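You operate a simulated robot arm through the tools that you are given. There is no shell and no other tool. Be economical: measure what you need, move in short steps, check, and stop when the job is done.

Carry out the task below with a simulated robot arm. There is one attempt and no reset: what you move stays moved.

TASK
Brush the thread of the nipple in the vise clean, then wind on two turns of tape.
Fine: clockwise seen from above; put the thread brush and the tape roller back; leave the nipple clamped. Set down upright: thread brush, tape roller.

It is judged by the outcome, as a careful person would: the job done as asked, and still so three seconds after it is handed in. It fails if anything else is knocked over, pushed out of place, dropped, spilled or broken.

THE ROBOT
A 7-joint arm with a two-finger parallel gripper, fixed in place. Base frame: the origin is at the foot of the arm, x ahead of it, y to its left, z up; the work surface is at about z = 80. Lengths are in cm, angles in degrees, forces in N, time in s.
With the tool pointing down near the work surface it reaches from about 24 to 68 cm from the base axis. Its first joint turns from -66.0 to 66.0 degrees. Payload 2.4 kg.
The TCP is the grasp point between the finger pads, 3 cm short of the fingertips. In the tool frame z runs along the fingers and y along their closing line. The gripper opens to 9.4 cm. The fingers are 2.8 cm wide and 1 cm thick; the gripper's body (5 by 9.6 cm) begins 5.5 cm behind the TCP.
Orientation is that of the tool frame in the base frame, as a unit quaternion [w, x, y, z]. With the fingers straight down and closing along the base's y, the tool's x points along the base's -x, its y along +y and its z along -z.

THE INTERFACE
- The arm moves only by the tool jog_arm. Its argument "rows" is a list of rows, each an object of numbers (a shift or turn left out is 0, a gripper value left out holds the last): "x", "y", "z": the shift along the tool's x, y, z in cm; "rx", "ry", "rz": the turn, a rotation vector about the tool's x, y, z in degrees; "fingers": the finger opening in cm, from 0 to 9.4. In form: [{"x": .., "y": .., "z": .., "rx": .., "ry": .., "rz": .., "fingers": ..}, ...]. A call has 1 to 8 rows; each row shifts and turns the commanded pose from where the row before left it, along the tool's axes as they then stand. A row lasts 0.2 s, in which the tool goes at most 5 cm and 8.6 degrees; a call with a longer step from one row to the next is refused whole, and so is a gripper value outside its range. A pose out of reach is approached as far as the arm can. The call stops where the force on the tool passes 40 N (or 10 N more than at its start, if that is more) or the arm is blocked; 0.2 s more then pass. The fingers move at their own pace (about 15.3 cm/s each) and stop on an object; they squeeze with about 21 N. The grip force told is the motor's: it shows also when the fingers shut on nothing. Time passes only in rows, and 0.2 s behind the last, so rows that do not move let the fingers close. The reply holds the time, the measured pose of the TCP, the force on the tool along the base axes, the opening and the grip force, in the units named above and with some noise, with the torque about the TCP (base axes, N m) and any sound that the robot's microphone picked up.
- Cameras (640 x 400 px; columns grow to the right, rows downward): "scene" is fixed at [5.3, 48.6, 145.26]; the picture's right is [-0.59, -0.81, 0.00], its down [-0.40, 0.29, -0.87] and it looks along [0.70, -0.51, -0.50] (base axes); focal length 334 px, centre (320, 200). "wrist" rides on the gripper at [7.6, 1.4, -10.3] in the tool frame; the picture's right is [-0.18, 0.98, 0.00], its down [-0.75, -0.14, -0.64] and it looks along [-0.63, -0.12, 0.77] (tool axes); focal length 243 px, centre (320, 200). There is no depth. A picture from a camera that has moved, and an enlarged one, comes with that camera's place and axes in the base frame and with its lens.
- grab_frame(camera): a new picture of that camera. No time passes.
- close_up(camera, box): a new picture of the part [left, top, right, bottom] of that camera's present view, enlarged. No time passes.
- job_done(): hands the job in; it is judged then, once.

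Go step by step. Nothing tells you positions but the pictures and the camera data: compare them with the known pose of the tool, close in by small moves and look again before you grip or let go. The budget is 120 turns and 64 pictures, counting those below and the enlarged ones. Unless the task says otherwise, let go and move clear before handing in, and close with one line.

The tools are called after "Request:" as a command line: name --argument value ..., lists and objects as JSON in quotes. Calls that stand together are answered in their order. jog_arm: Moves the arm, as the interface text tells. Its arguments: {"type":"object","properties":{"rows":{"type":"array"}},"required":["rows"]} The other tools are called the same way: grab_frame (camera) takes a picture; close_up (camera, box) takes an enlarged picture of a part of a camera's view; job_done () hands the job in.

At the start:

```text
time: 0.0
position: [34.61, 4.66, 129.6]
orientation: [-0.001, 0.001, 1.0, 0.0]
wrist_force: [0.7, -0.2, -0.3]
moment: [0.02, 0.01, 0.0]
grip_width: 9.38
grip_force: 0.1
```

scene: 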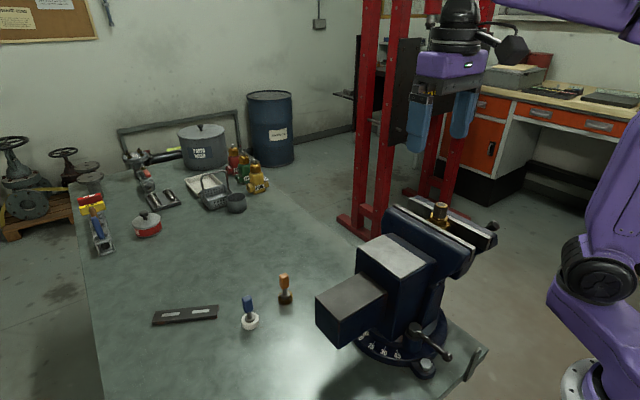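
wrist: 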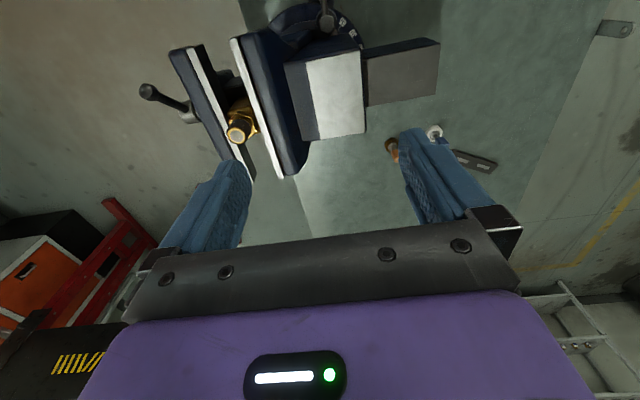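

I see the vise with a brass nipple, an orange-handled tool, and a blue-handled tool with a white roll on the bench. I'll look closer at these.

Request:
close_up --camera "scene" --box '[380, 180, 510, 261]'

Request:
close_up --camera "scene" --box '[140, 255, 320, 367]'

Request:
close_up --camera "wrist" --box '[140, 20, 340, 145]'

Request:
close_up --camera "wrist" --box '[360, 100, 520, 200]'

```text
4.92 times, centred on (445, 220) of scene
camera zoom: at [5.3, 48.6, 145.26], right [-0.59, -0.81, 0.0], down [-0.4, 0.29, -0.87], along [0.7, -0.51, -0.5], focal length 1646 px, centre (-295, 99)
```

zoom: 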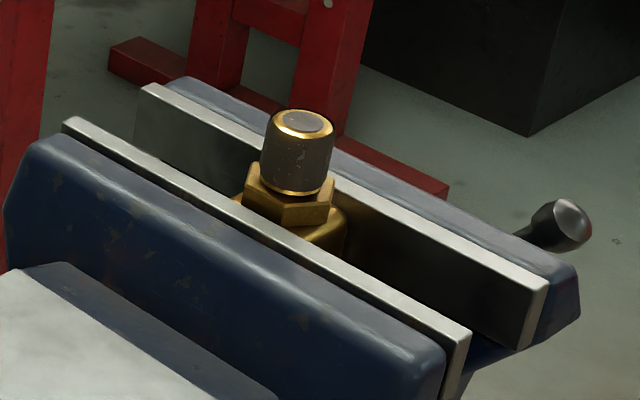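

```text
3.56 times, centred on (230, 311) of scene
camera zoom: at [5.3, 48.6, 145.26], right [-0.59, -0.81, 0.0], down [-0.4, 0.29, -0.87], along [0.7, -0.51, -0.5], focal length 1189 px, centre (640, -195)
```

zoom: 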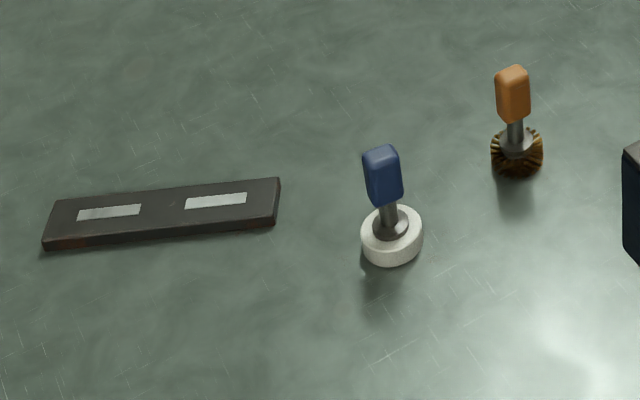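

```text
3.20 times, centred on (240, 82) of wrist
camera zoom: at [26.78, 5.89, 139.88], right [0.19, 0.98, 0.0], down [0.75, -0.14, 0.64], along [0.63, -0.12, -0.77], focal length 776 px, centre (576, 576)
```

zoom: 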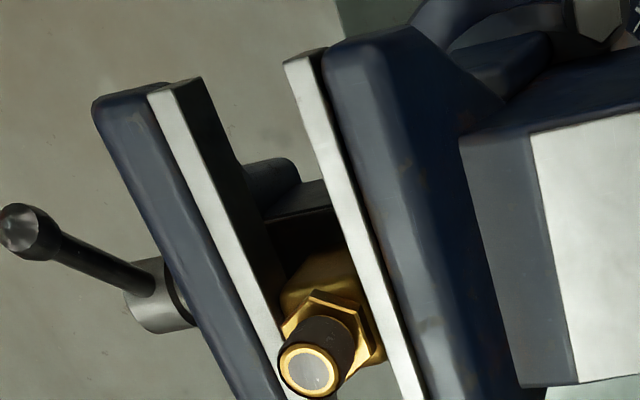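

```text
4.00 times, centred on (440, 150) of wrist
camera zoom: at [26.78, 5.89, 139.88], right [0.19, 0.98, 0.0], down [0.75, -0.14, 0.64], along [0.63, -0.12, -0.77], focal length 970 px, centre (-160, 400)
```

zoom: 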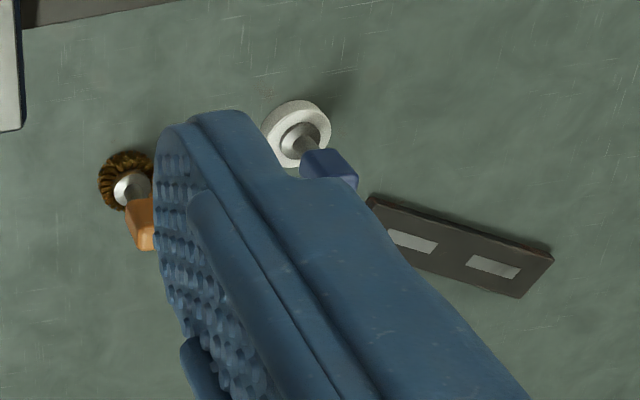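

The brush stands near (60, 19.6), the roller near (58.7, 30) and the nipple top near (40, -9, 107). I'll move over the brush to measure it better.

Request:
jog_arm --rows '[{"x": -3, "y": 2.5}, {"x": -4, "y": 2.5}, {"x": -4, "y": 2.5, "z": 1.5}, {"x": -4, "y": 2.5, "z": 2}, {"x": -4, "y": 2.4, "z": 2.5}, {"x": -4, "y": 2.4, "z": 3}, {"x": -1, "z": 4}, {"z": 2}]'

Request:
grab_frame --camera "wrist"

Request:
grab_frame --camera "scene"

```text
refused: row 4 steps farther than a row can; nothing moved
```

```text
57 pictures are left
camera wrist: at [26.78, 5.89, 139.88], right [0.19, 0.98, 0.0], down [0.75, -0.14, 0.64], along [0.63, -0.12, -0.77], focal length 243 px, centre (320, 200)
```

wrist: 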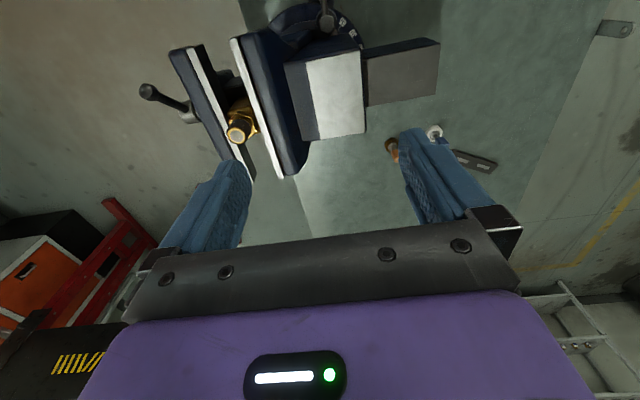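

```text
56 pictures are left
```

scene: 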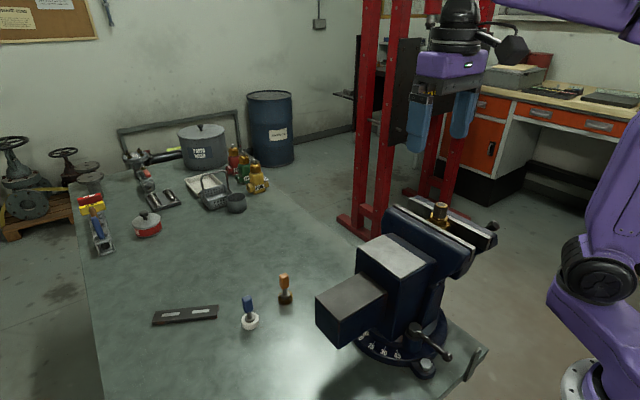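

The step was refused for being too long; I'll do it in smaller steps.

Request:
jog_arm --rows '[{"x": -3, "y": 2.5}, {"x": -3.5, "y": 2.5}, {"x": -3.5, "y": 2.5, "z": 1.5}, {"x": -3.5, "y": 2.5, "z": 2}, {"x": -3.5, "y": 2.4, "z": 2}, {"x": -3, "y": 2.4, "z": 2.5}, {"x": -1, "z": 4}, {"z": 2}]'

Request:
grab_frame --camera "wrist"

Request:
grab_frame --camera "scene"

```text
time: 1.8
position: [55.48, 19.43, 115.41]
orientation: [0.001, 0.0, 1.0, 0.0]
wrist_force: [0.4, -0.6, -0.6]
moment: [-0.03, 0.01, -0.02]
grip_width: 9.42
grip_force: 0.0
```

```text
55 pictures are left
camera wrist: at [47.74, 20.71, 125.7], right [0.19, 0.98, 0.0], down [0.75, -0.14, 0.64], along [0.63, -0.12, -0.77], focal length 243 px, centre (320, 200)
```

wrist: 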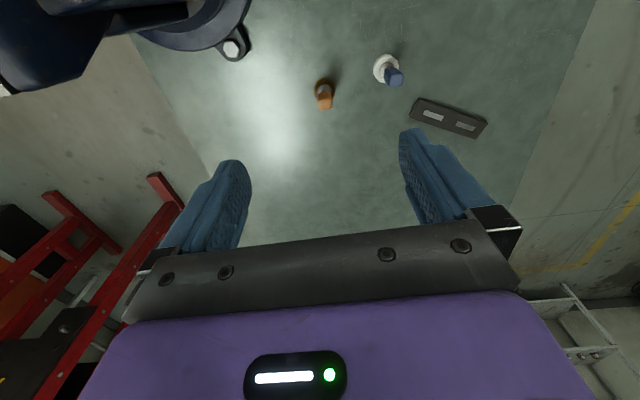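

```text
54 pictures are left
```

scene: 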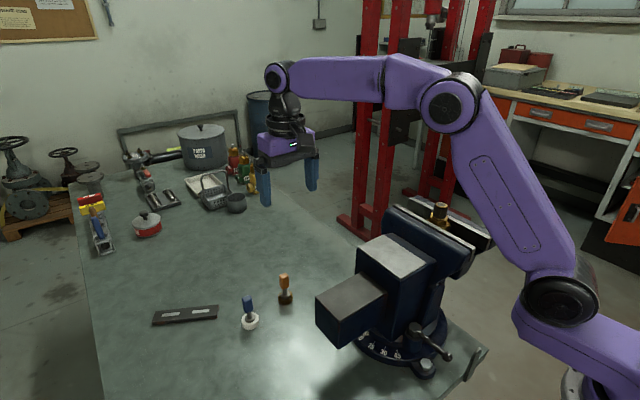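

Request:
close_up --camera "wrist" --box '[290, 40, 410, 115]'

```text
5.33 times, centred on (350, 78) of wrist
camera zoom: at [47.74, 20.71, 125.7], right [0.19, 0.98, 0.0], down [0.75, -0.14, 0.64], along [0.63, -0.12, -0.77], focal length 1294 px, centre (160, 853)
```

zoom: 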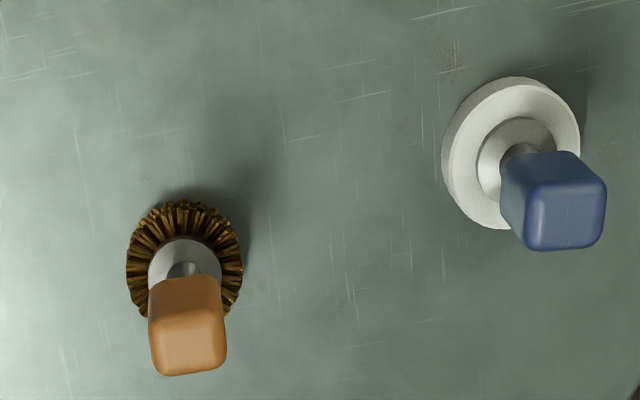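

Both measurements agree: brush at (59.8, 19.2), about 9 tall. I'll centre over it and lower partway.

Request:
jog_arm --rows '[{"x": -4.3, "y": -0.2}, {"z": 4.5}, {"z": 4.5}, {"z": 4.5}, {"z": 4.5, "fingers": 6}, {"z": 0}]'

Request:
grab_frame --camera "wrist"

Request:
close_up --camera "scene" --box '[220, 200, 380, 300]'

```text
time: 3.2
position: [59.86, 19.14, 97.34]
orientation: [0.0, 0.002, 1.0, 0.0]
wrist_force: [0.5, -1.1, -0.3]
moment: [-0.01, -0.01, -0.01]
grip_width: 5.98
grip_force: 0.1
```

```text
52 pictures are left
camera wrist: at [51.93, 20.48, 107.61], right [0.18, 0.98, 0.0], down [0.75, -0.14, 0.64], along [0.63, -0.12, -0.77], focal length 243 px, centre (320, 200)
```

wrist: 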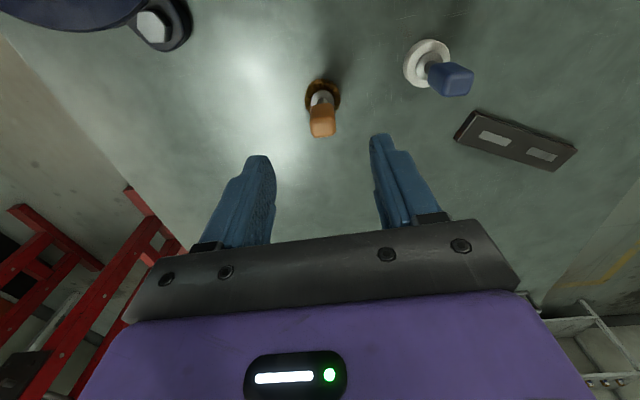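

```text
4.00 times, centred on (300, 250) of scene
camera zoom: at [5.3, 48.6, 145.26], right [-0.59, -0.81, 0.0], down [-0.4, 0.29, -0.87], along [0.7, -0.51, -0.5], focal length 1337 px, centre (400, 0)
```

zoom: 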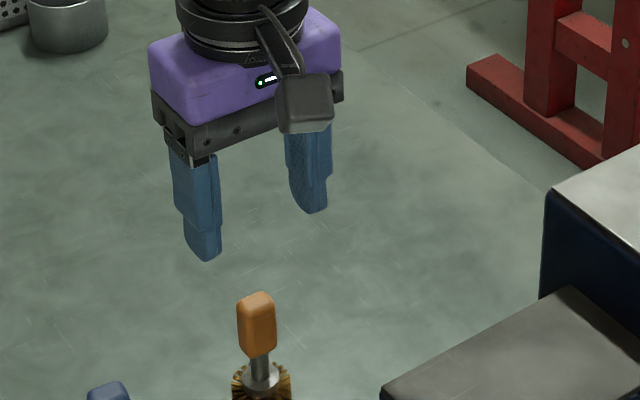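

Request:
jog_arm --rows '[{"x": -0.2, "z": 3.5}, {"z": 3.5}, {"z": 3.2}, {"z": 0}]'

Request:
close_up --camera "scene" --box '[220, 235, 380, 335]'

Request:
close_up --camera "wrist" --box '[220, 80, 420, 205]'

```text
time: 4.2
position: [60.11, 19.36, 87.21]
orientation: [0.001, 0.001, 1.0, 0.0]
wrist_force: [0.4, -0.1, -0.4]
moment: [0.0, -0.01, 0.0]
grip_width: 5.99
grip_force: 0.1
```

```text
4.00 times, centred on (300, 285) of scene
camera zoom: at [5.3, 48.6, 145.26], right [-0.59, -0.81, 0.0], down [-0.4, 0.29, -0.87], along [0.7, -0.51, -0.5], focal length 1337 px, centre (400, -140)
```

zoom: 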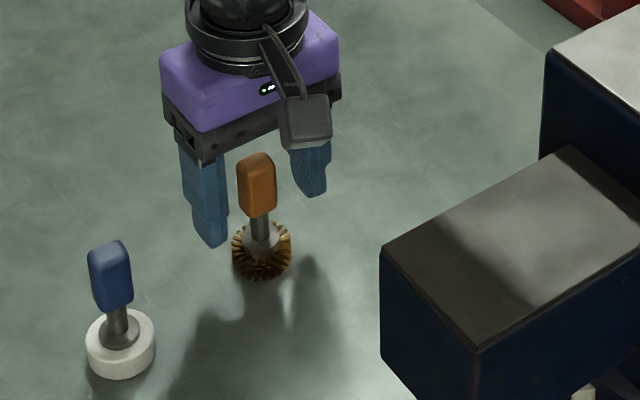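

```text
3.20 times, centred on (320, 142) of wrist
camera zoom: at [52.3, 20.63, 97.47], right [0.19, 0.98, 0.0], down [0.75, -0.14, 0.64], along [0.63, -0.12, -0.77], focal length 776 px, centre (320, 384)
```

zoom: 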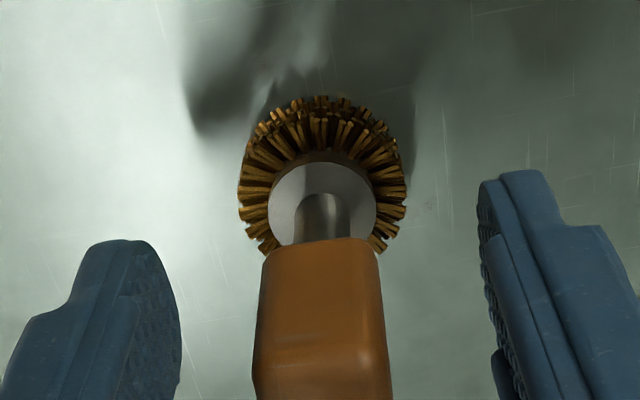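

The handle is centred between the fingers. I'll close on it.

Request:
jog_arm --rows '[{"fingers": 1}, {"fingers": 1}, {"fingers": 1}]'

Request:
close_up --camera "wrist" --box '[220, 80, 420, 205]'

```text
time: 5.0
position: [60.07, 19.36, 87.37]
orientation: [-0.001, 0.001, 1.0, 0.001]
wrist_force: [0.0, 0.8, 0.7]
moment: [-0.01, 0.01, 0.0]
grip_width: 2.53
grip_force: 21.3
```

```text
3.20 times, centred on (320, 142) of wrist
camera zoom: at [52.3, 20.62, 97.5], right [0.19, 0.98, 0.0], down [0.75, -0.14, 0.64], along [0.63, -0.12, -0.77], focal length 776 px, centre (320, 384)
```

zoom: 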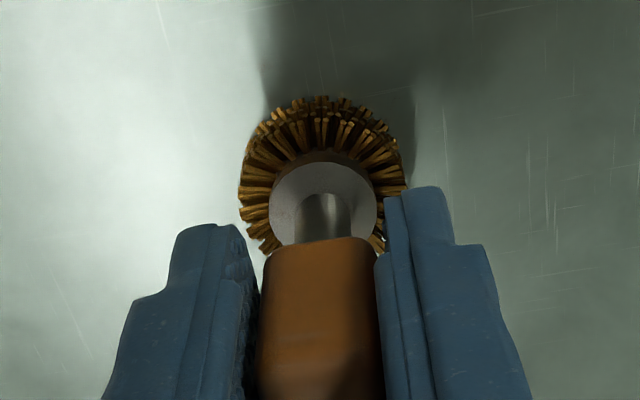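

The grip holds at a width of 2.53. I'll lift straight up and then carry the brush toward the vise for a better look at the nipple.

Request:
jog_arm --rows '[{"z": -2}, {"z": -4.5}, {"z": -4.8}, {"z": -4.8}, {"z": -4.8}, {"z": -4.8}, {"z": -4.8}, {"z": -2}]'

Request:
jog_arm --rows '[{"x": 3.2, "y": -2.9}, {"x": 3.4, "y": -3.1}, {"x": 3.4, "y": -3.1}, {"x": 3.4, "y": -3.1}, {"x": 3.4, "y": -3.1}, {"x": 3.4, "y": -3.1}, {"x": 3.4, "y": -3.1}, {"x": 2.4, "y": -1.9}]'

Request:
close_up --camera "wrist" --box '[160, 80, 400, 230]'

Request:
close_up --camera "scene" --box '[370, 120, 530, 220]'

```text
time: 6.8
position: [59.2, 19.01, 119.52]
orientation: [0.0, 0.0, 1.0, 0.0]
wrist_force: [-0.5, 0.7, -0.7]
moment: [-0.04, -0.01, -0.01]
grip_width: 2.54
grip_force: 20.8
out of reach, approached as far as the arm can: row 8
```

```text
time: 8.6
position: [33.23, -4.43, 119.34]
orientation: [0.001, 0.001, 1.0, 0.0]
wrist_force: [-0.4, 0.1, -1.0]
moment: [0.01, 0.02, 0.01]
grip_width: 2.54
grip_force: 21.0
```

```text
2.67 times, centred on (280, 155) of wrist
camera zoom: at [25.47, -3.09, 129.6], right [0.18, 0.98, 0.0], down [0.75, -0.14, 0.64], along [0.63, -0.12, -0.77], focal length 647 px, centre (427, 320)
```

zoom: 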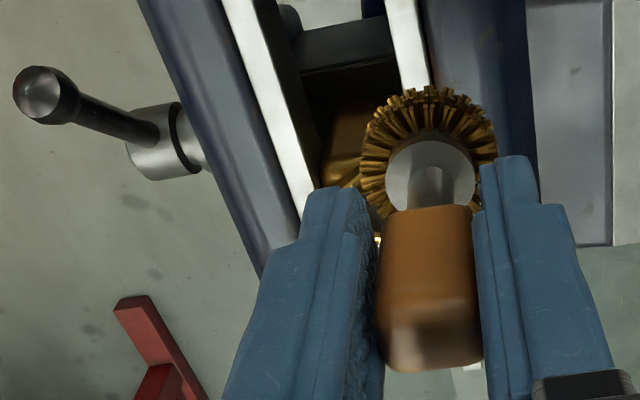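

```text
4.00 times, centred on (450, 170) of scene
camera zoom: at [5.3, 48.6, 145.26], right [-0.59, -0.81, 0.0], down [-0.4, 0.29, -0.87], along [0.7, -0.51, -0.5], focal length 1337 px, centre (-200, 320)
```

zoom: 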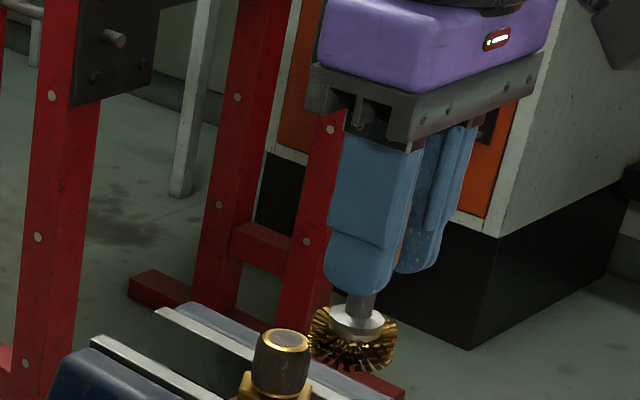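

The left finger hides the nipple. I'll shift left in y for a clear view.

Request:
jog_arm --rows '[{"y": 4}, {"y": 4}, {"y": 0}]'

Request:
close_up --camera "wrist" --box '[160, 80, 400, 230]'

Request:
close_up --camera "scene" --box '[390, 150, 518, 230]'

```text
time: 9.4
position: [33.36, 3.54, 119.28]
orientation: [0.0, 0.002, 1.0, 0.0]
wrist_force: [-0.5, 0.0, -0.4]
moment: [0.0, -0.01, 0.02]
grip_width: 2.54
grip_force: 21.0
```

```text
2.67 times, centred on (280, 155) of wrist
camera zoom: at [25.53, 4.9, 129.7], right [0.19, 0.98, 0.0], down [0.75, -0.14, 0.64], along [0.63, -0.12, -0.77], focal length 647 px, centre (427, 320)
```

zoom: 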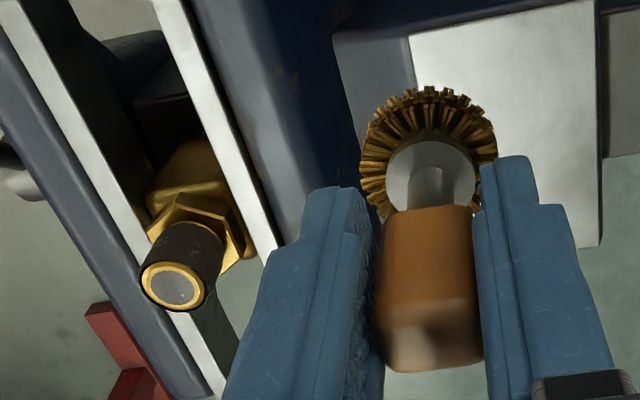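

```text
5.00 times, centred on (454, 190) of scene
camera zoom: at [5.3, 48.61, 145.26], right [-0.59, -0.81, 0.0], down [-0.4, 0.29, -0.87], along [0.7, -0.51, -0.5], focal length 1672 px, centre (-350, 250)
```

zoom: 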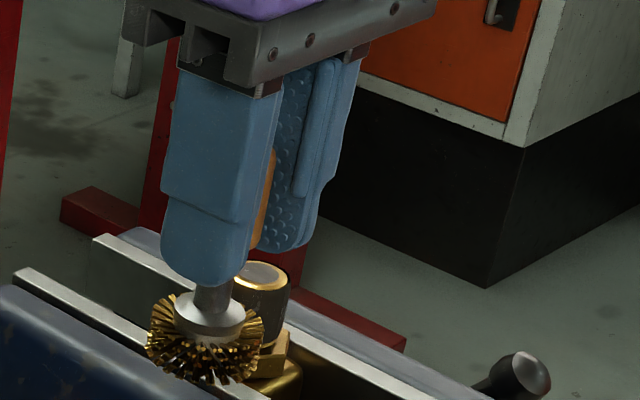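

Triangulation puts the nipple axis at about (39.8, -8.9), with the thread top near z 108 and a radius near 1.5. I'll bring the brush down beside it, left in the scene view, to compare heights before contact.

Request:
jog_arm --rows '[{"x": -3, "y": -3}, {"x": -3.2, "y": -3}, {"x": -3, "y": -2.7}, {"z": 3}, {"z": 2.5}, {"z": 0}]'

Request:
close_up --camera "scene" --box '[390, 160, 502, 230]'

Request:
close_up --camera "wrist" --box '[160, 50, 400, 200]'

```text
time: 10.8
position: [42.53, -5.29, 113.73]
orientation: [0.0, 0.001, 1.0, -0.001]
wrist_force: [0.7, 0.0, -1.0]
moment: [0.01, -0.02, 0.03]
grip_width: 2.55
grip_force: 20.4
```

```text
5.71 times, centred on (446, 195) of scene
camera zoom: at [5.3, 48.6, 145.26], right [-0.59, -0.81, 0.0], down [-0.4, 0.29, -0.87], along [0.7, -0.51, -0.5], focal length 1911 px, centre (-400, 229)
```

zoom: 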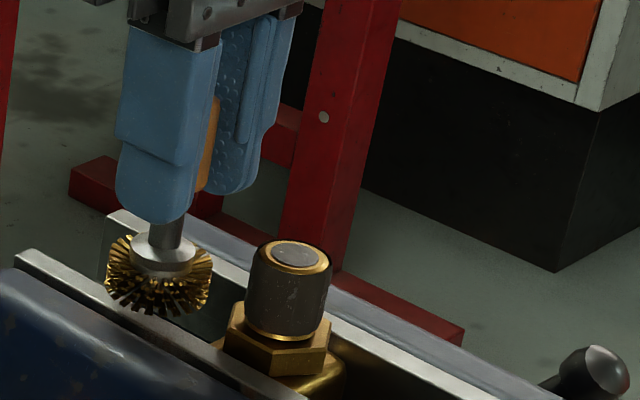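

```text
2.67 times, centred on (280, 125) of wrist
camera zoom: at [34.71, -3.98, 123.98], right [0.18, 0.98, 0.0], down [0.75, -0.14, 0.64], along [0.63, -0.12, -0.77], focal length 647 px, centre (427, 400)
```

zoom: 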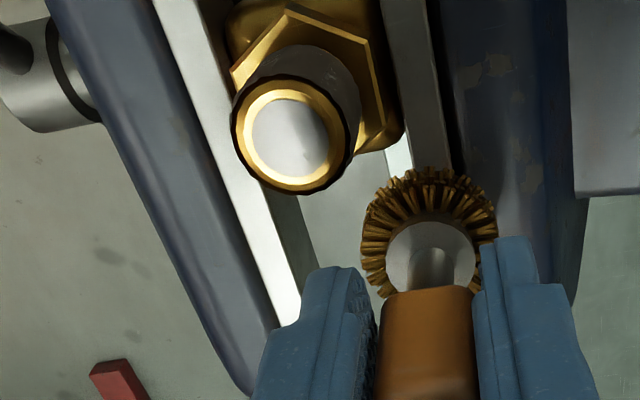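

Cross-checked views now give the nipple axis at about (38.5, -7.6), top near z 109.6, and the brush height is right for the thread. I'll approach gently until contact.

Request:
jog_arm --rows '[{"x": 0.6, "y": -0.35}, {"x": 0.48, "y": -0.27}, {"x": 0}]'

Request:
jog_arm --rows '[{"x": 0.17, "y": -0.1}, {"x": 0}]'

Request:
close_up --camera "wrist" --box '[160, 50, 400, 200]'

Request:
close_up --camera "scene" --box '[390, 160, 502, 230]'

```text
time: 11.6
position: [41.45, -5.95, 113.87]
orientation: [0.0, 0.001, 1.0, 0.0]
wrist_force: [-0.9, -0.9, -0.8]
moment: [0.01, -0.01, 0.0]
grip_width: 2.55
grip_force: 21.1
```

```text
time: 12.2
position: [41.31, -5.93, 113.8]
orientation: [0.0, 0.001, 1.0, 0.0]
wrist_force: [0.4, 0.8, 0.2]
moment: [0.03, -0.04, 0.0]
grip_width: 2.55
grip_force: 20.8
```

```text
2.67 times, centred on (280, 125) of wrist
camera zoom: at [33.48, -4.7, 124.12], right [0.18, 0.98, 0.0], down [0.75, -0.14, 0.64], along [0.63, -0.12, -0.77], focal length 647 px, centre (427, 400)
```

zoom: 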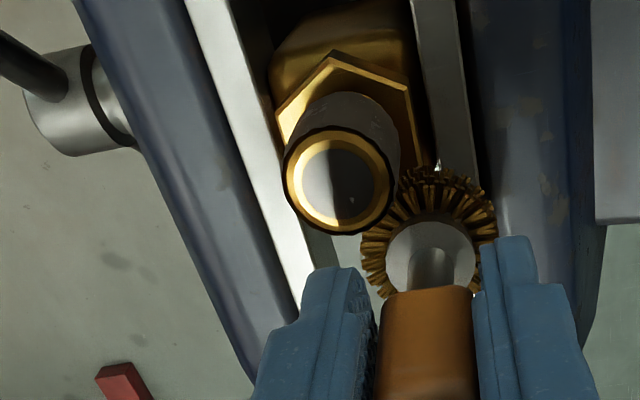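

```text
5.71 times, centred on (446, 195) of scene
camera zoom: at [5.3, 48.6, 145.26], right [-0.59, -0.81, 0.0], down [-0.4, 0.29, -0.87], along [0.7, -0.51, -0.5], focal length 1911 px, centre (-400, 229)
```

zoom: 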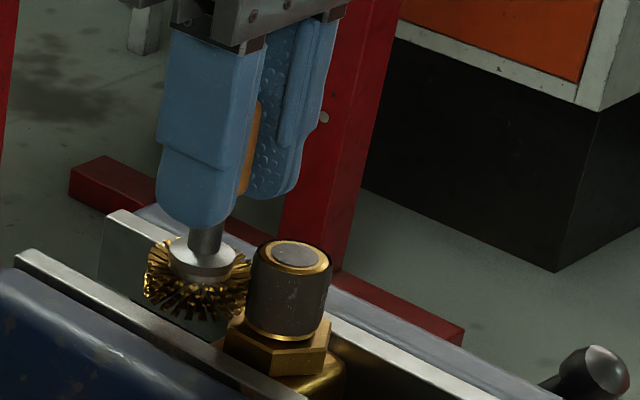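

The brush is just touching. I'll press in 0.2 and sweep clockwise through the first half turn.

Request:
jog_arm --rows '[{"x": 0.17, "y": -0.11}, {"x": -0.424, "y": -1.091}, {"x": 0.026, "y": -1.17}, {"x": 0.471, "y": -1.071}, {"x": 0.846, "y": -0.809}]'

Request:
close_up --camera "wrist" --box '[200, 50, 440, 200]'

Request:
close_up --camera "scene" --box '[390, 160, 502, 230]'

```text
time: 13.4
position: [40.06, -10.39, 113.76]
orientation: [0.0, 0.001, 1.0, 0.0]
wrist_force: [4.6, -4.5, -1.6]
moment: [-0.2, -0.22, -0.04]
grip_width: 2.59
grip_force: 20.4
```

```text
2.67 times, centred on (320, 125) of wrist
camera zoom: at [32.38, -9.0, 124.11], right [0.19, 0.98, 0.0], down [0.75, -0.14, 0.64], along [0.63, -0.12, -0.77], focal length 647 px, centre (320, 400)
```

zoom: 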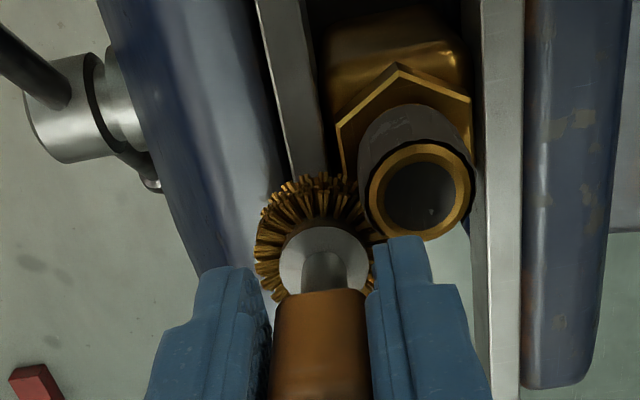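

```text
5.71 times, centred on (446, 195) of scene
camera zoom: at [5.32, 48.59, 145.26], right [-0.59, -0.81, 0.0], down [-0.4, 0.29, -0.87], along [0.7, -0.51, -0.5], focal length 1911 px, centre (-400, 229)
```

zoom: 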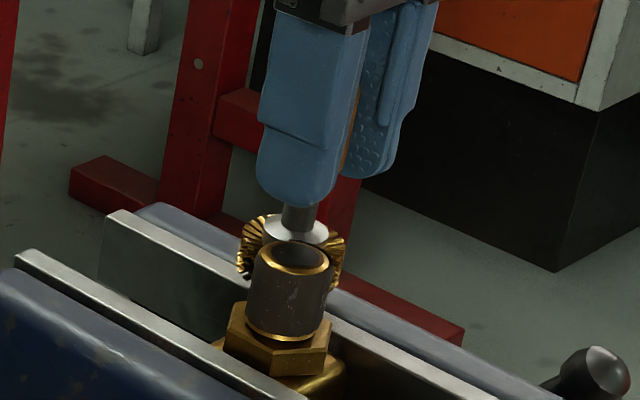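

There is light contact of about 6 N and the brush is steady, so I'll continue the turn.

Request:
jog_arm --rows '[{"x": 1.091, "y": -0.424}, {"x": 1.17, "y": 0.026}, {"x": 1.071, "y": 0.471}, {"x": 0.809, "y": 0.846}]'

Request:
jog_arm --rows '[{"x": 0.424, "y": 1.091}, {"x": -0.026, "y": 1.17}, {"x": -0.471, "y": 1.071}, {"x": -0.846, "y": 0.809}]'

Request:
close_up --camera "scene" --box '[390, 160, 502, 230]'

```text
time: 14.4
position: [35.9, -9.28, 113.83]
orientation: [-0.002, 0.001, 1.0, -0.001]
wrist_force: [-5.2, -9.5, -0.6]
moment: [-0.51, 0.31, -0.11]
grip_width: 2.65
grip_force: 21.0
```

```text
time: 15.4
position: [36.96, -5.04, 113.75]
orientation: [0.0, 0.001, 1.0, 0.001]
wrist_force: [-3.2, 1.7, -1.2]
moment: [0.11, 0.14, 0.01]
grip_width: 2.56
grip_force: 20.9
```

```text
5.71 times, centred on (446, 195) of scene
camera zoom: at [5.29, 48.61, 145.26], right [-0.59, -0.81, 0.0], down [-0.4, 0.29, -0.87], along [0.7, -0.51, -0.5], focal length 1911 px, centre (-400, 229)
```

zoom: 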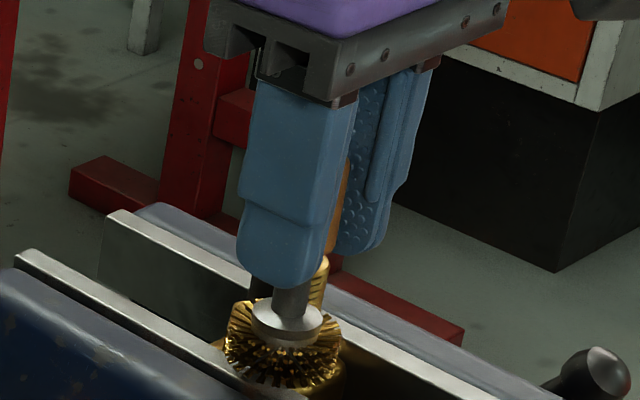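

Request:
jog_arm --rows '[{"x": -1.091, "y": 0.344}, {"x": -1.17, "y": -0.026}, {"x": -1.071, "y": -0.471}, {"x": -0.809, "y": -0.846}]'

Request:
close_up --camera "scene" --box '[390, 160, 502, 230]'

```text
time: 16.4
position: [41.16, -6.25, 113.88]
orientation: [0.002, 0.001, 1.0, 0.001]
wrist_force: [4.2, 10.2, 1.2]
moment: [0.55, -0.28, -0.07]
grip_width: 2.61
grip_force: 20.4
```

```text
5.71 times, centred on (446, 195) of scene
camera zoom: at [5.32, 48.64, 145.25], right [-0.59, -0.81, 0.0], down [-0.4, 0.29, -0.87], along [0.7, -0.51, -0.5], focal length 1911 px, centre (-400, 229)
```

zoom: 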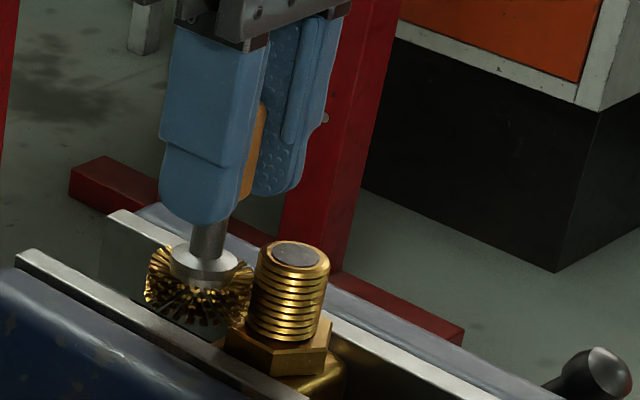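

The thread comes out bright where brushed. I'll make another half turn over the first, lighter part.

Request:
jog_arm --rows '[{"x": -0.424, "y": -1.04}, {"x": 0.026, "y": -1.14}, {"x": 0.471, "y": -1.071}, {"x": 0.846, "y": -0.809}, {"x": 1.091, "y": -0.424}, {"x": 1.17, "y": 0.026}, {"x": 1.071, "y": 0.471}, {"x": 0.809, "y": 0.846}]'

Request:
jog_arm --rows '[{"x": 0.424, "y": 1.091}, {"x": -0.026, "y": 1.17}, {"x": 0.5, "y": 1.5}, {"x": 0, "y": 2, "z": -1}, {"y": 3, "z": -2}, {"z": -2.5}, {"z": 0}]'

Request:
close_up --camera "wrist" --box '[120, 80, 360, 230]'

Request:
close_up --camera "scene" --box '[390, 150, 518, 230]'

```text
time: 18.2
position: [35.89, -9.37, 113.69]
orientation: [-0.002, 0.001, 1.0, 0.0]
wrist_force: [-4.5, -8.5, 0.1]
moment: [-0.47, 0.25, -0.11]
grip_width: 2.61
grip_force: 20.7
```

```text
time: 19.8
position: [35.23, -0.42, 119.39]
orientation: [0.001, 0.001, 1.0, 0.0]
wrist_force: [1.2, 0.0, -0.8]
moment: [0.02, -0.03, -0.01]
grip_width: 2.58
grip_force: 21.1
```

```text
2.67 times, centred on (240, 155) of wrist
camera zoom: at [27.49, 0.92, 129.65], right [0.19, 0.98, 0.0], down [0.75, -0.14, 0.64], along [0.63, -0.12, -0.77], focal length 647 px, centre (533, 320)
```

zoom: 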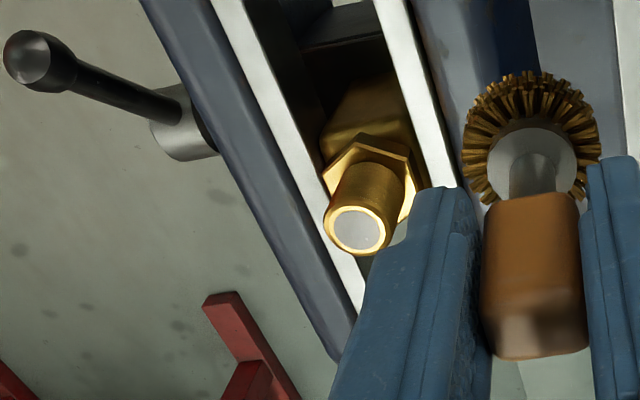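

```text
5.00 times, centred on (454, 190) of scene
camera zoom: at [5.3, 48.61, 145.26], right [-0.59, -0.81, 0.0], down [-0.4, 0.29, -0.87], along [0.7, -0.51, -0.5], focal length 1672 px, centre (-350, 250)
```

zoom: 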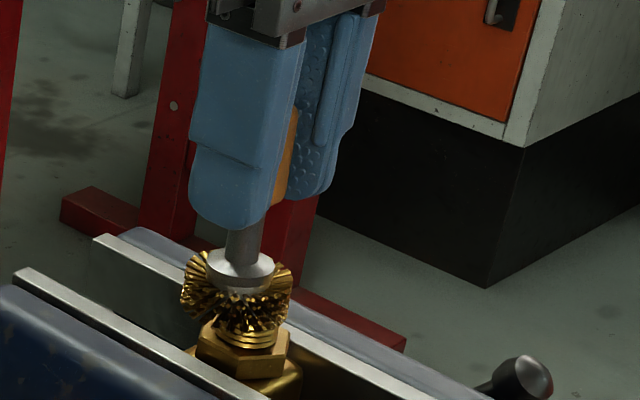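

The thread is clean all round. I'll carry the brush back to where it stood.

Request:
jog_arm --rows '[{"x": -3.1, "y": 2.45}, {"x": -3.1, "y": 2.45}, {"x": -3.1, "y": 2.5}, {"x": -3.1, "y": 2.5}, {"x": -3.1, "y": 2.5, "z": 1}, {"x": -3.1, "y": 2.5, "z": 2.5}, {"x": -3.1, "y": 2.5, "z": 3}, {"x": -3.1, "y": 2.4, "z": 3}]'

Request:
jog_arm --rows '[{"z": 4}, {"z": 4}, {"z": 4}, {"z": 4}, {"z": 3}, {"z": 0}]'

Request:
close_up --camera "scene" --box '[220, 235, 380, 335]'

Request:
close_up --camera "wrist" --box '[220, 80, 420, 205]'

```text
time: 21.6
position: [59.96, 19.42, 109.85]
orientation: [0.0, 0.001, 1.0, 0.0]
wrist_force: [-0.6, -0.2, -0.3]
moment: [-0.02, 0.02, 0.01]
grip_width: 2.57
grip_force: 21.0
```

```text
time: 23.0
position: [59.85, 19.28, 90.55]
orientation: [-0.001, 0.001, 1.0, -0.001]
wrist_force: [-0.2, 0.1, -0.4]
moment: [0.03, -0.02, -0.01]
grip_width: 2.55
grip_force: 20.9
```

```text
4.00 times, centred on (300, 285) of scene
camera zoom: at [5.3, 48.61, 145.26], right [-0.59, -0.81, 0.0], down [-0.4, 0.29, -0.87], along [0.7, -0.51, -0.5], focal length 1337 px, centre (400, -140)
```

zoom: 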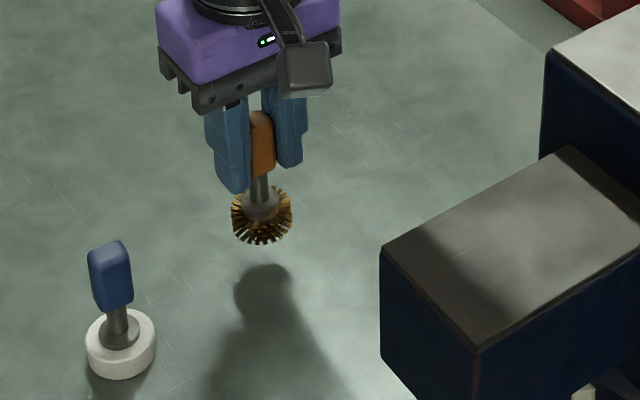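

```text
3.20 times, centred on (320, 142) of wrist
camera zoom: at [52.22, 20.58, 100.92], right [0.19, 0.98, 0.0], down [0.75, -0.14, 0.64], along [0.63, -0.12, -0.77], focal length 776 px, centre (320, 384)
```

zoom: 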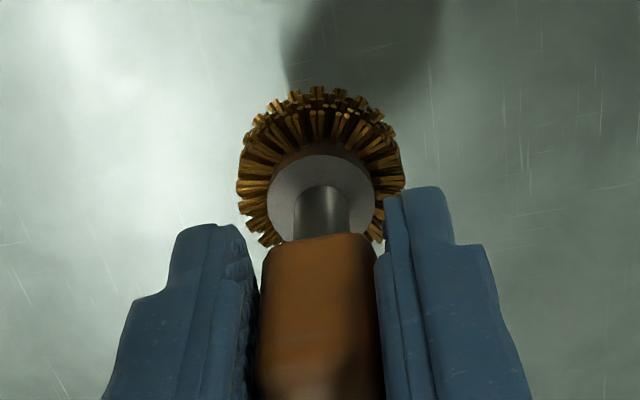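

The brush hangs nearly straight. I'll lower it gently to the bench.

Request:
jog_arm --rows '[{"x": -0.15, "z": 1.5}, {"z": 1.2}, {"z": 0.2}, {"z": 0}]'

Request:
jog_arm --rows '[{"z": 0.15}, {"z": 0}]'

```text
time: 24.0
position: [60.09, 19.27, 87.87]
orientation: [0.0, 0.001, 1.0, 0.0]
wrist_force: [0.3, -0.5, -0.6]
moment: [0.01, -0.03, -0.04]
grip_width: 2.57
grip_force: 20.7
```

```text
time: 24.6
position: [60.16, 19.3, 87.8]
orientation: [0.0, 0.001, 1.0, 0.0]
wrist_force: [-0.1, -0.7, -1.0]
moment: [-0.01, 0.01, -0.03]
grip_width: 2.58
grip_force: 21.4
```

Request:
jog_arm --rows '[{"z": 0.2}, {"z": 0}]'

Request:
jog_arm --rows '[{"z": 0.12}, {"z": 0}]'

Request:
close_up --camera "scene" --box '[220, 235, 380, 335]'

```text
time: 25.2
position: [60.18, 19.25, 87.6]
orientation: [0.0, 0.001, 1.0, 0.0]
wrist_force: [0.1, -0.3, -0.4]
moment: [-0.01, 0.05, 0.01]
grip_width: 2.54
grip_force: 20.6
```

```text
time: 25.8
position: [60.14, 19.35, 87.37]
orientation: [0.0, 0.001, 1.0, -0.001]
wrist_force: [-0.3, -0.1, 0.5]
moment: [-0.02, -0.02, 0.05]
grip_width: 2.55
grip_force: 20.9
```

```text
4.00 times, centred on (300, 285) of scene
camera zoom: at [5.3, 48.6, 145.26], right [-0.59, -0.81, 0.0], down [-0.4, 0.29, -0.87], along [0.7, -0.51, -0.5], focal length 1337 px, centre (400, -140)
```

zoom: 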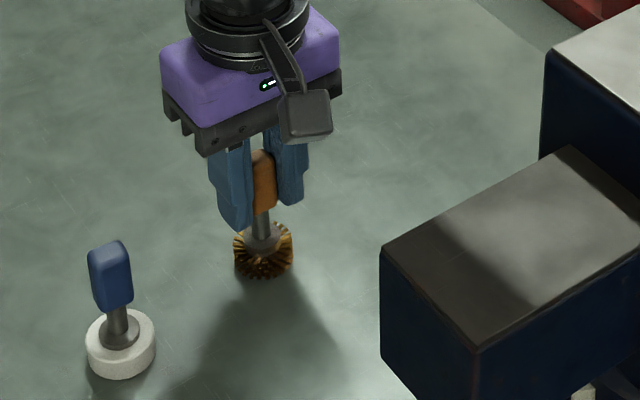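

Request:
jog_arm --rows '[{"z": 0.1}, {"z": 0}]'

Request:
jog_arm --rows '[{"z": 0.08}, {"z": 0}]'

```text
time: 26.4
position: [60.05, 19.21, 87.41]
orientation: [0.001, 0.001, 1.0, 0.0]
wrist_force: [-1.0, -1.8, 9.6]
moment: [-0.09, -0.02, -0.01]
grip_width: 2.59
grip_force: 21.1
```

```text
time: 27.0
position: [60.2, 19.32, 87.34]
orientation: [0.002, -0.001, 1.0, 0.0]
wrist_force: [-3.8, -1.2, 16.6]
moment: [-0.07, 0.0, -0.03]
grip_width: 2.54
grip_force: 20.9
```

The brush is seated on the bench. I'll ease off slightly, release and back up.

Request:
jog_arm --rows '[{"z": -0.12}, {"fingers": 3.2}, {"fingers": 5}, {"fingers": 6}, {"z": -3}, {"z": -4}, {"z": -4}, {"z": -1}]'

Request:
grab_frame --camera "wrist"

Request:
close_up --camera "scene" --box '[220, 235, 380, 335]'

```text
time: 28.8
position: [60.25, 19.18, 99.63]
orientation: [0.0, 0.001, 1.0, 0.001]
wrist_force: [-0.5, -0.3, 0.6]
moment: [-0.02, -0.01, -0.03]
grip_width: 6.02
grip_force: 0.1
```

```text
30 pictures are left
camera wrist: at [52.44, 20.58, 109.87], right [0.19, 0.98, 0.0], down [0.75, -0.14, 0.64], along [0.63, -0.12, -0.77], focal length 243 px, centre (320, 200)
```

wrist: 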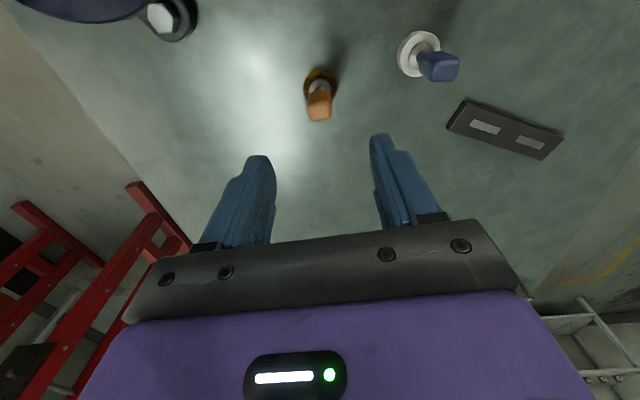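

```text
4.00 times, centred on (300, 285) of scene
camera zoom: at [5.3, 48.6, 145.26], right [-0.59, -0.81, 0.0], down [-0.4, 0.29, -0.87], along [0.7, -0.51, -0.5], focal length 1337 px, centre (400, -140)
```

zoom: 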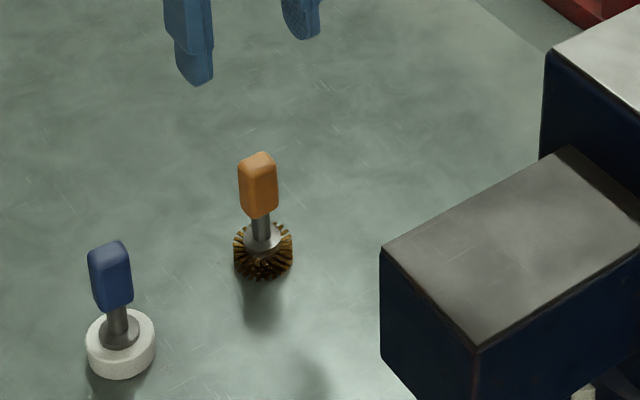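

The brush stands upright in its spot. Next I'll move over the tape roller, near (58.7, 29.5).

Request:
jog_arm --rows '[{"x": 0.4, "y": 2.5}, {"x": 0.4, "y": 2.6}, {"x": 0.4, "y": 2.6}, {"x": 0.3, "y": 2.5}, {"x": 0}]'

Request:
close_up --camera "wrist" --box '[240, 50, 400, 150]'

```text
time: 30.0
position: [58.5, 29.5, 99.3]
orientation: [0.0, 0.001, 1.0, 0.0]
wrist_force: [-1.1, 0.7, 0.5]
moment: [0.0, -0.03, -0.02]
grip_width: 5.98
grip_force: 0.1
```

```text
4.00 times, centred on (320, 100) of wrist
camera zoom: at [50.91, 30.85, 109.75], right [0.18, 0.98, 0.0], down [0.75, -0.14, 0.64], along [0.63, -0.12, -0.77], focal length 970 px, centre (320, 600)
```

zoom: 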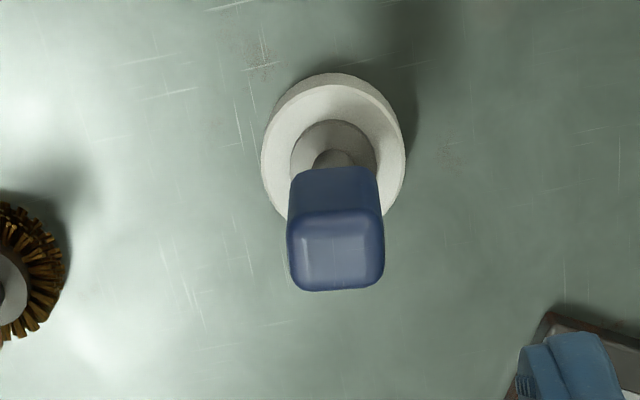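

The roller handle is turned about 10° from the gripper. I'll align, centre and descend over it.

Request:
jog_arm --rows '[{"x": -0.1, "y": 0.35}, {"rz": 5}, {"rz": 5}, {"z": 3.5}, {"z": 3.5}, {"z": 0}]'

Request:
close_up --camera "wrist" --box '[220, 80, 420, 205]'

Request:
close_up --camera "scene" --box '[180, 250, 340, 350]'

```text
time: 31.4
position: [58.87, 29.97, 92.45]
orientation: [0.0, 0.088, 0.996, 0.0]
wrist_force: [-0.2, 1.1, -0.1]
moment: [-0.01, -0.01, 0.06]
grip_width: 6.0
grip_force: 0.2
```

```text
3.20 times, centred on (320, 142) of wrist
camera zoom: at [51.42, 32.57, 102.57], right [0.35, 0.94, 0.0], down [0.72, -0.27, 0.64], along [0.6, -0.23, -0.77], focal length 776 px, centre (320, 384)
```

zoom: 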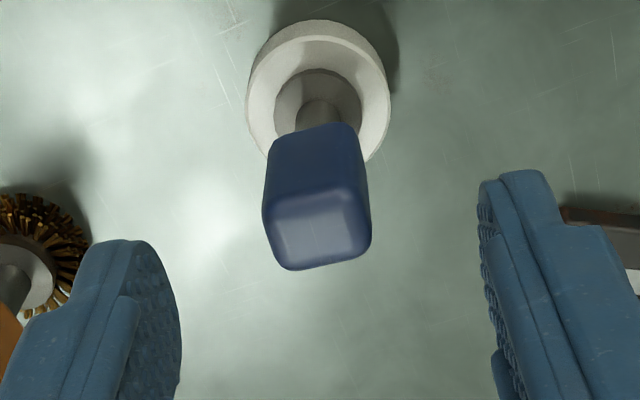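

```text
4.00 times, centred on (260, 300) of scene
camera zoom: at [5.3, 48.6, 145.26], right [-0.59, -0.81, 0.0], down [-0.4, 0.29, -0.87], along [0.7, -0.51, -0.5], focal length 1337 px, centre (560, -200)
```

zoom: 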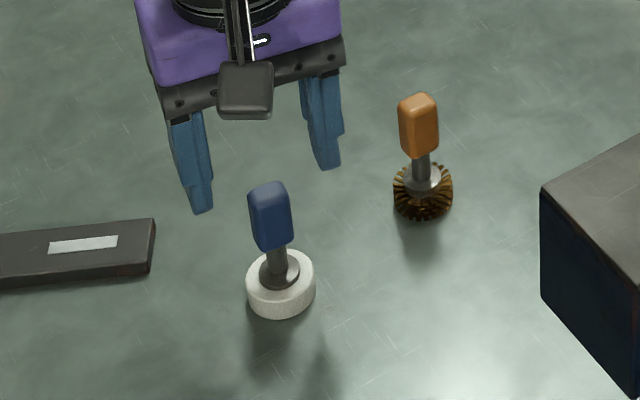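

Request:
jog_arm --rows '[{"x": 0.15, "z": 2.5}, {"z": 2.6}, {"z": 0}]'

Request:
close_up --camera "wrist" --box '[220, 80, 420, 205]'

Request:
close_up --camera "scene" --box '[180, 250, 340, 350]'

```text
time: 32.2
position: [58.8, 30.08, 87.19]
orientation: [0.0, 0.089, 0.996, 0.001]
wrist_force: [-1.1, -0.5, -1.1]
moment: [0.04, 0.04, 0.0]
grip_width: 5.98
grip_force: 0.0
```

```text
3.20 times, centred on (320, 142) of wrist
camera zoom: at [51.33, 32.62, 97.59], right [0.35, 0.94, 0.0], down [0.72, -0.27, 0.64], along [0.6, -0.23, -0.77], focal length 776 px, centre (320, 384)
```

zoom: 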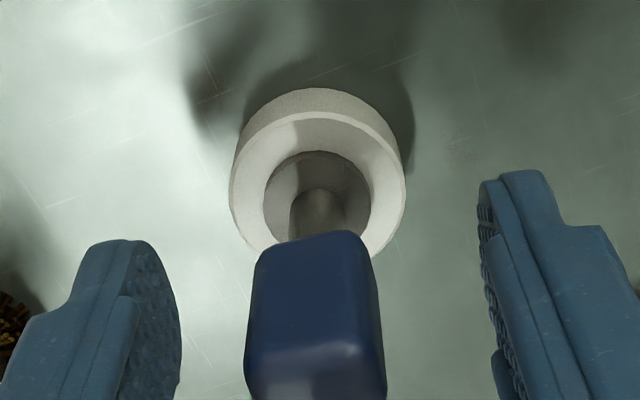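

```text
4.00 times, centred on (260, 300) of scene
camera zoom: at [5.3, 48.6, 145.26], right [-0.59, -0.81, 0.0], down [-0.4, 0.29, -0.87], along [0.7, -0.51, -0.5], focal length 1337 px, centre (560, -200)
```

zoom: 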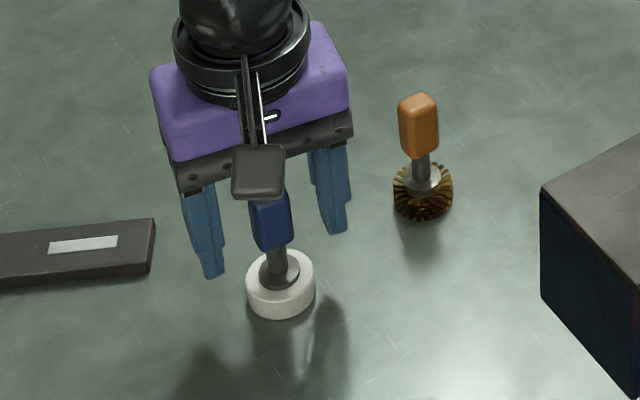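

Request:
jog_arm --rows '[{"x": 0.12, "y": -0.1}, {"fingers": 1}, {"fingers": 1}, {"fingers": 1}]'

Request:
close_up --camera "wrist" --box '[220, 80, 420, 205]'

```text
time: 33.2
position: [58.59, 29.88, 87.37]
orientation: [0.0, 0.088, 0.996, 0.0]
wrist_force: [-0.2, -0.2, 0.2]
moment: [-0.01, -0.02, -0.01]
grip_width: 2.58
grip_force: 20.8
```

```text
3.20 times, centred on (320, 142) of wrist
camera zoom: at [51.16, 32.53, 97.6], right [0.35, 0.94, 0.0], down [0.72, -0.27, 0.64], along [0.6, -0.23, -0.77], focal length 776 px, centre (320, 384)
```

zoom: 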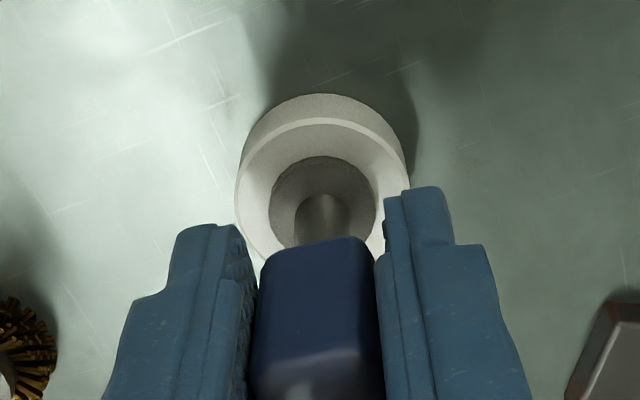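

The roller is gripped square. I'll lift it, turn the hand back straight and carry it toward the vise.

Request:
jog_arm --rows '[{"z": -2}, {"z": -4.5}, {"z": -4.5}, {"z": -4.5}, {"z": -3}, {"rz": -5}, {"rz": -5}, {"z": 0}]'

Request:
jog_arm --rows '[{"x": 2.5, "y": -2, "z": -2}, {"x": 2.5, "y": -2.5, "z": -3}, {"x": 2.5, "y": -3, "z": -2.7}, {"x": 2.5, "y": -3, "z": -2}, {"x": 1.5, "y": -4.5}, {"x": 1.2, "y": -4.5}, {"x": 1, "y": -4.5}, {"x": 1, "y": -4.5}]'

```text
time: 35.0
position: [58.63, 29.86, 105.93]
orientation: [0.0, 0.0, 1.0, 0.001]
wrist_force: [0.0, 0.6, -1.7]
moment: [0.01, 0.03, -0.02]
grip_width: 2.54
grip_force: 21.3
```

```text
time: 36.8
position: [43.74, 1.31, 115.59]
orientation: [-0.001, 0.0, 1.0, 0.0]
wrist_force: [-0.4, 1.2, -0.8]
moment: [0.01, 0.0, 0.01]
grip_width: 2.58
grip_force: 21.1
```

Request:
jog_arm --rows '[{"x": 0.4, "y": -3.2}, {"x": 0.4, "y": -3.1}, {"z": 1.3}, {"z": 0}]'

Request:
close_up --camera "scene" --box '[390, 160, 502, 230]'

Request:
close_up --camera "wrist" --box '[160, 50, 400, 200]'

```text
time: 37.8
position: [42.99, -4.87, 114.3]
orientation: [-0.001, 0.002, 1.0, 0.0]
wrist_force: [-0.9, 0.5, -0.9]
moment: [0.02, -0.01, -0.02]
grip_width: 2.56
grip_force: 21.5
```

```text
5.71 times, centred on (446, 195) of scene
camera zoom: at [5.3, 48.6, 145.26], right [-0.59, -0.81, 0.0], down [-0.4, 0.29, -0.87], along [0.7, -0.51, -0.5], focal length 1911 px, centre (-400, 229)
```

zoom: 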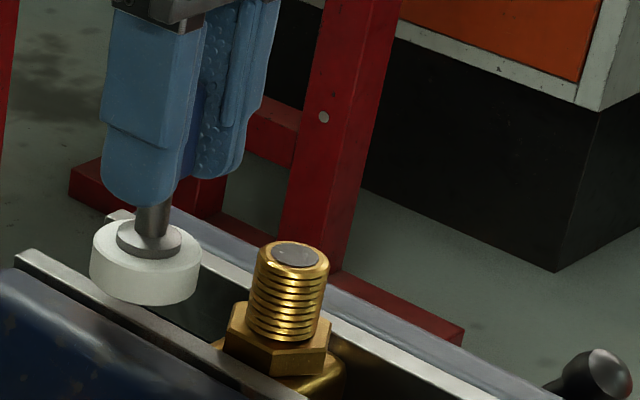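

```text
2.67 times, centred on (280, 125) of wrist
camera zoom: at [35.19, -3.62, 124.57], right [0.19, 0.98, 0.0], down [0.75, -0.14, 0.64], along [0.63, -0.12, -0.77], focal length 647 px, centre (427, 400)
```

zoom: 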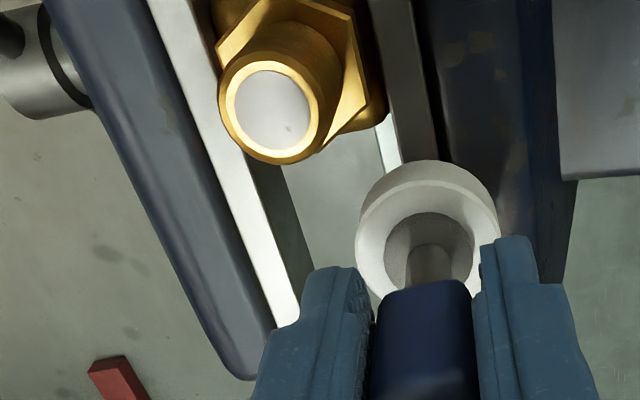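

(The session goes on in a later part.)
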